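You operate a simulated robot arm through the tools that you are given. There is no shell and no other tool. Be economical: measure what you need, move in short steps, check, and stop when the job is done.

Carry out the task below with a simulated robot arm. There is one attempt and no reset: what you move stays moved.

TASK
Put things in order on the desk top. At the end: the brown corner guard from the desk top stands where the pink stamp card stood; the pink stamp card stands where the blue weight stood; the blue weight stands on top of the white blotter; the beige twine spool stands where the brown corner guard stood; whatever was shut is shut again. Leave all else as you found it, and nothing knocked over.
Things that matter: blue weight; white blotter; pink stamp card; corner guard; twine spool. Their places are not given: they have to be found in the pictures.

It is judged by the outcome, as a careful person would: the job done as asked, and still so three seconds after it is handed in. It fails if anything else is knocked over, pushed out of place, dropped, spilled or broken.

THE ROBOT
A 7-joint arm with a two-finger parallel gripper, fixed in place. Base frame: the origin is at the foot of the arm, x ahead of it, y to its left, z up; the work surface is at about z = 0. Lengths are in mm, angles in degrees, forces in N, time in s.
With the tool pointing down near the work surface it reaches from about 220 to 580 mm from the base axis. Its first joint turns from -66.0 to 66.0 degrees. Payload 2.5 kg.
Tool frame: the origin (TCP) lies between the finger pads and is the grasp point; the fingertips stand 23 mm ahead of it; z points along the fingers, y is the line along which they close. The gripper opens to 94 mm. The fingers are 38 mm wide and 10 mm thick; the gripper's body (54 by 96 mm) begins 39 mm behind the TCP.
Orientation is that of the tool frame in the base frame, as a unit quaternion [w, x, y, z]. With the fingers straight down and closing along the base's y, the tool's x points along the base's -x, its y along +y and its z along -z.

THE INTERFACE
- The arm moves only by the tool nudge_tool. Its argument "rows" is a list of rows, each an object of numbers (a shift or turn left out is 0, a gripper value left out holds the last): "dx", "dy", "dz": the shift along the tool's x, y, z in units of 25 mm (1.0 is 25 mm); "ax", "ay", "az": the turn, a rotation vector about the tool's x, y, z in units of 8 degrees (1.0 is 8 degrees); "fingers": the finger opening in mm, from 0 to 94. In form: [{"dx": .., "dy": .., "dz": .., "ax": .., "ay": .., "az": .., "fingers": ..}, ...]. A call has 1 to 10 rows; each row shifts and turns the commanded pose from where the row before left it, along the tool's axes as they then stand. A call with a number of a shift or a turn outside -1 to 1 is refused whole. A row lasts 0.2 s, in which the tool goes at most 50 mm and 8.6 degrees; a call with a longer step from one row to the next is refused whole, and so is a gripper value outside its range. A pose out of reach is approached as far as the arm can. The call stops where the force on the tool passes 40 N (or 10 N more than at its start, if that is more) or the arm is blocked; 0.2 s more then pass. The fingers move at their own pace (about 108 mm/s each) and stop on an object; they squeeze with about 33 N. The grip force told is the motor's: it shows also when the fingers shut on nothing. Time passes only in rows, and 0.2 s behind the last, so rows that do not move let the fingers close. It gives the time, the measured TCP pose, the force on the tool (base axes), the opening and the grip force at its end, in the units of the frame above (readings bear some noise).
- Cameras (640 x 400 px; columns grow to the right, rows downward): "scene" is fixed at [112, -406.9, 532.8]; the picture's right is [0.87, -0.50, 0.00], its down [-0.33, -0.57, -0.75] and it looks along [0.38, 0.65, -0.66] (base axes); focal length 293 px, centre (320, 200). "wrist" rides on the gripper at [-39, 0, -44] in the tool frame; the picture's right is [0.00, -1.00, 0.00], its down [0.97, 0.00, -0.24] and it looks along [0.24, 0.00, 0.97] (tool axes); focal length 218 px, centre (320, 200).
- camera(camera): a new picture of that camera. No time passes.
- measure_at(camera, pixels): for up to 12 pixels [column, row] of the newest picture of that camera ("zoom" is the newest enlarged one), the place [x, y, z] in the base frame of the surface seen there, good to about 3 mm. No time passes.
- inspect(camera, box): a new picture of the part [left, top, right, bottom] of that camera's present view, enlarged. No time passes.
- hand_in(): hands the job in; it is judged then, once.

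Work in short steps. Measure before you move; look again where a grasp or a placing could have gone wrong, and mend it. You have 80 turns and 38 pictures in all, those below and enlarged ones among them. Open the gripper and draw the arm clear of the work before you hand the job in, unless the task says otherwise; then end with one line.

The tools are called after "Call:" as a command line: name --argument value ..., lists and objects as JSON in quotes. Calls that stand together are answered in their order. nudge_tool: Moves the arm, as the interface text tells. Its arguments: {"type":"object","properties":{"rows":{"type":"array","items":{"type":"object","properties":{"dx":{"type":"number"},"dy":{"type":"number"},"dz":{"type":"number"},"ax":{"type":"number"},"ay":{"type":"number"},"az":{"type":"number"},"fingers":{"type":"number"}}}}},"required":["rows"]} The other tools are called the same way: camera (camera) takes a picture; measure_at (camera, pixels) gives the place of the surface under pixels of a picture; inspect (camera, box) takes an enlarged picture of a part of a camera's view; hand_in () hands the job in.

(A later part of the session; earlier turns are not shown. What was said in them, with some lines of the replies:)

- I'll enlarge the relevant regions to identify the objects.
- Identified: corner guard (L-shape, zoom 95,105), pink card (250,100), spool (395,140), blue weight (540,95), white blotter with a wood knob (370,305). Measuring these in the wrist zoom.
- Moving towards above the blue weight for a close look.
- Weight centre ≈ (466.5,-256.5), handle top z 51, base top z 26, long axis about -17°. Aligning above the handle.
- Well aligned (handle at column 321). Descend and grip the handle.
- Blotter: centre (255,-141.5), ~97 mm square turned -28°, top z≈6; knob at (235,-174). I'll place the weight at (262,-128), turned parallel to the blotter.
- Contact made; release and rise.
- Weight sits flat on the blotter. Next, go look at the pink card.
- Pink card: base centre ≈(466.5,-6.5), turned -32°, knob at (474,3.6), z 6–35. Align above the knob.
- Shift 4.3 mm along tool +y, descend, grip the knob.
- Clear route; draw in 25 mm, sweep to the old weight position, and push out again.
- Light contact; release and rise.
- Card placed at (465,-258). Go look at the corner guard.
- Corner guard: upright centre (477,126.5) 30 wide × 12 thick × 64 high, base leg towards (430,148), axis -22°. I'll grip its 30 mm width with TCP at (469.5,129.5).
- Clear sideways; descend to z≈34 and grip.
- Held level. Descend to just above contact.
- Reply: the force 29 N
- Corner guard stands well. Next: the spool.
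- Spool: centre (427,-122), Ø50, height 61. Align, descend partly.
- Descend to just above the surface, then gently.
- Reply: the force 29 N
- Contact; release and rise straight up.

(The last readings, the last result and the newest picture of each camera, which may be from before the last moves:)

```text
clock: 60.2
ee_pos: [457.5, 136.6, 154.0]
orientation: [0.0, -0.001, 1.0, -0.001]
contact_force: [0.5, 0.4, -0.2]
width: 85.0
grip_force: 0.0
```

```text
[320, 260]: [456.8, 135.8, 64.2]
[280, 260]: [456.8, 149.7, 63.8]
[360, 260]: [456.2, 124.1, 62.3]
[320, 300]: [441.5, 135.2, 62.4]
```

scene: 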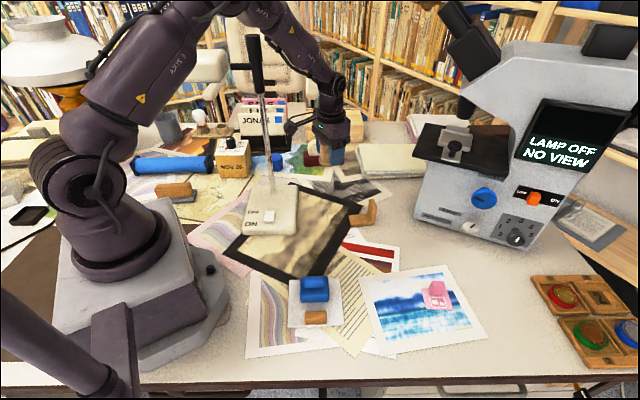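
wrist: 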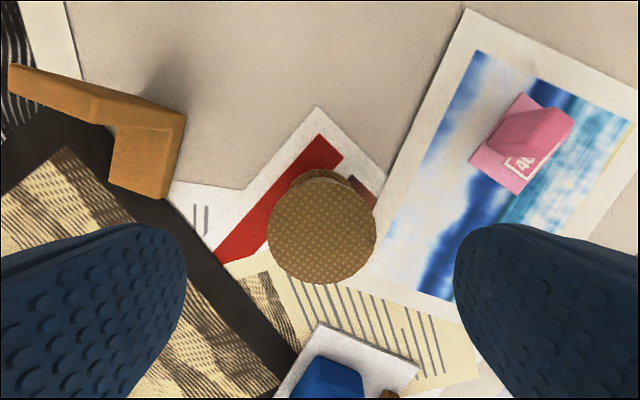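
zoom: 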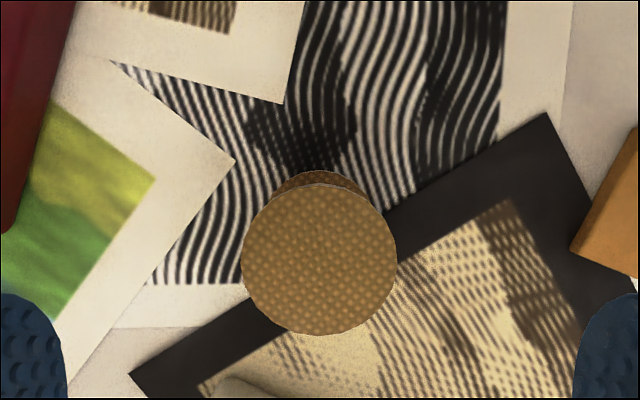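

Spool upright at (456.5,136). Draw the arm up and clear, then a final look.

Call:
nudge_tool --rows '[{"dz": -1}, {"dz": -1}, {"dz": -1, "dy": -1}, {"dz": -1, "dy": -1}, {"dz": -1, "dy": -1}, {"dx": 1, "dy": -0.5}, {"dx": 1}, {"dx": 1}, {}]'

Call:
camera --camera "scene"

Call:
inspect --camera "scene" --box '[270, 140, 490, 340]'

```text
clock: 62.2
ee_pos: [380.8, 46.7, 279.2]
orientation: [0.0, 0.0, 1.0, 0.0]
contact_force: [-0.2, 0.3, 0.5]
width: 85.3
grip_force: 0.0
```

```text
6 pictures are left
```

scene: 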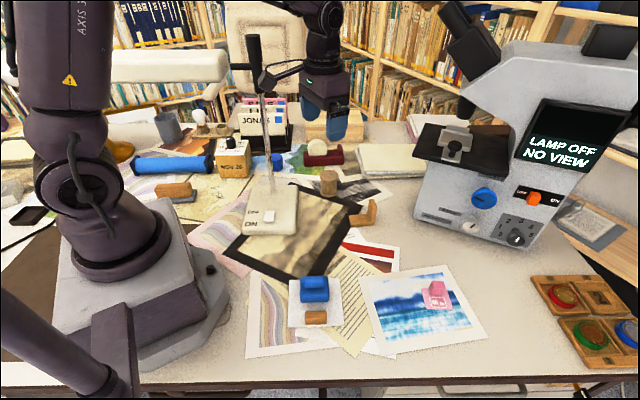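

```text
2.00 times, centred on (380, 240) of scene
```

zoom: 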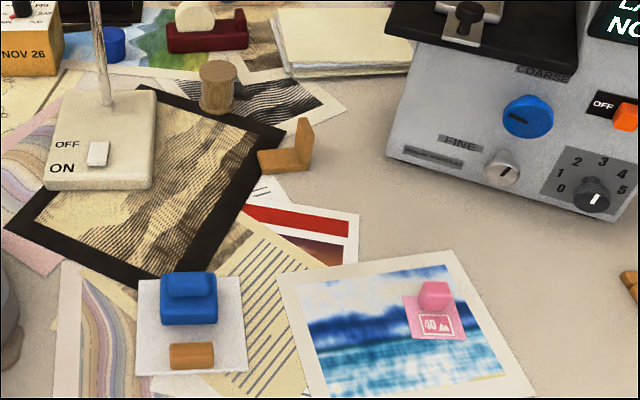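

All pieces are in their places and the arm is clear, so I'm handing in.

Call:
hand_in

```text
The job is handed in.
```

The blue weight is on the white blotter, the pink stamp card is where the weight stood, the corner guard is where the card stood, and the twine spool is where the guard stood. I opened nothing, and in the last picture everything else looks undisturbed.
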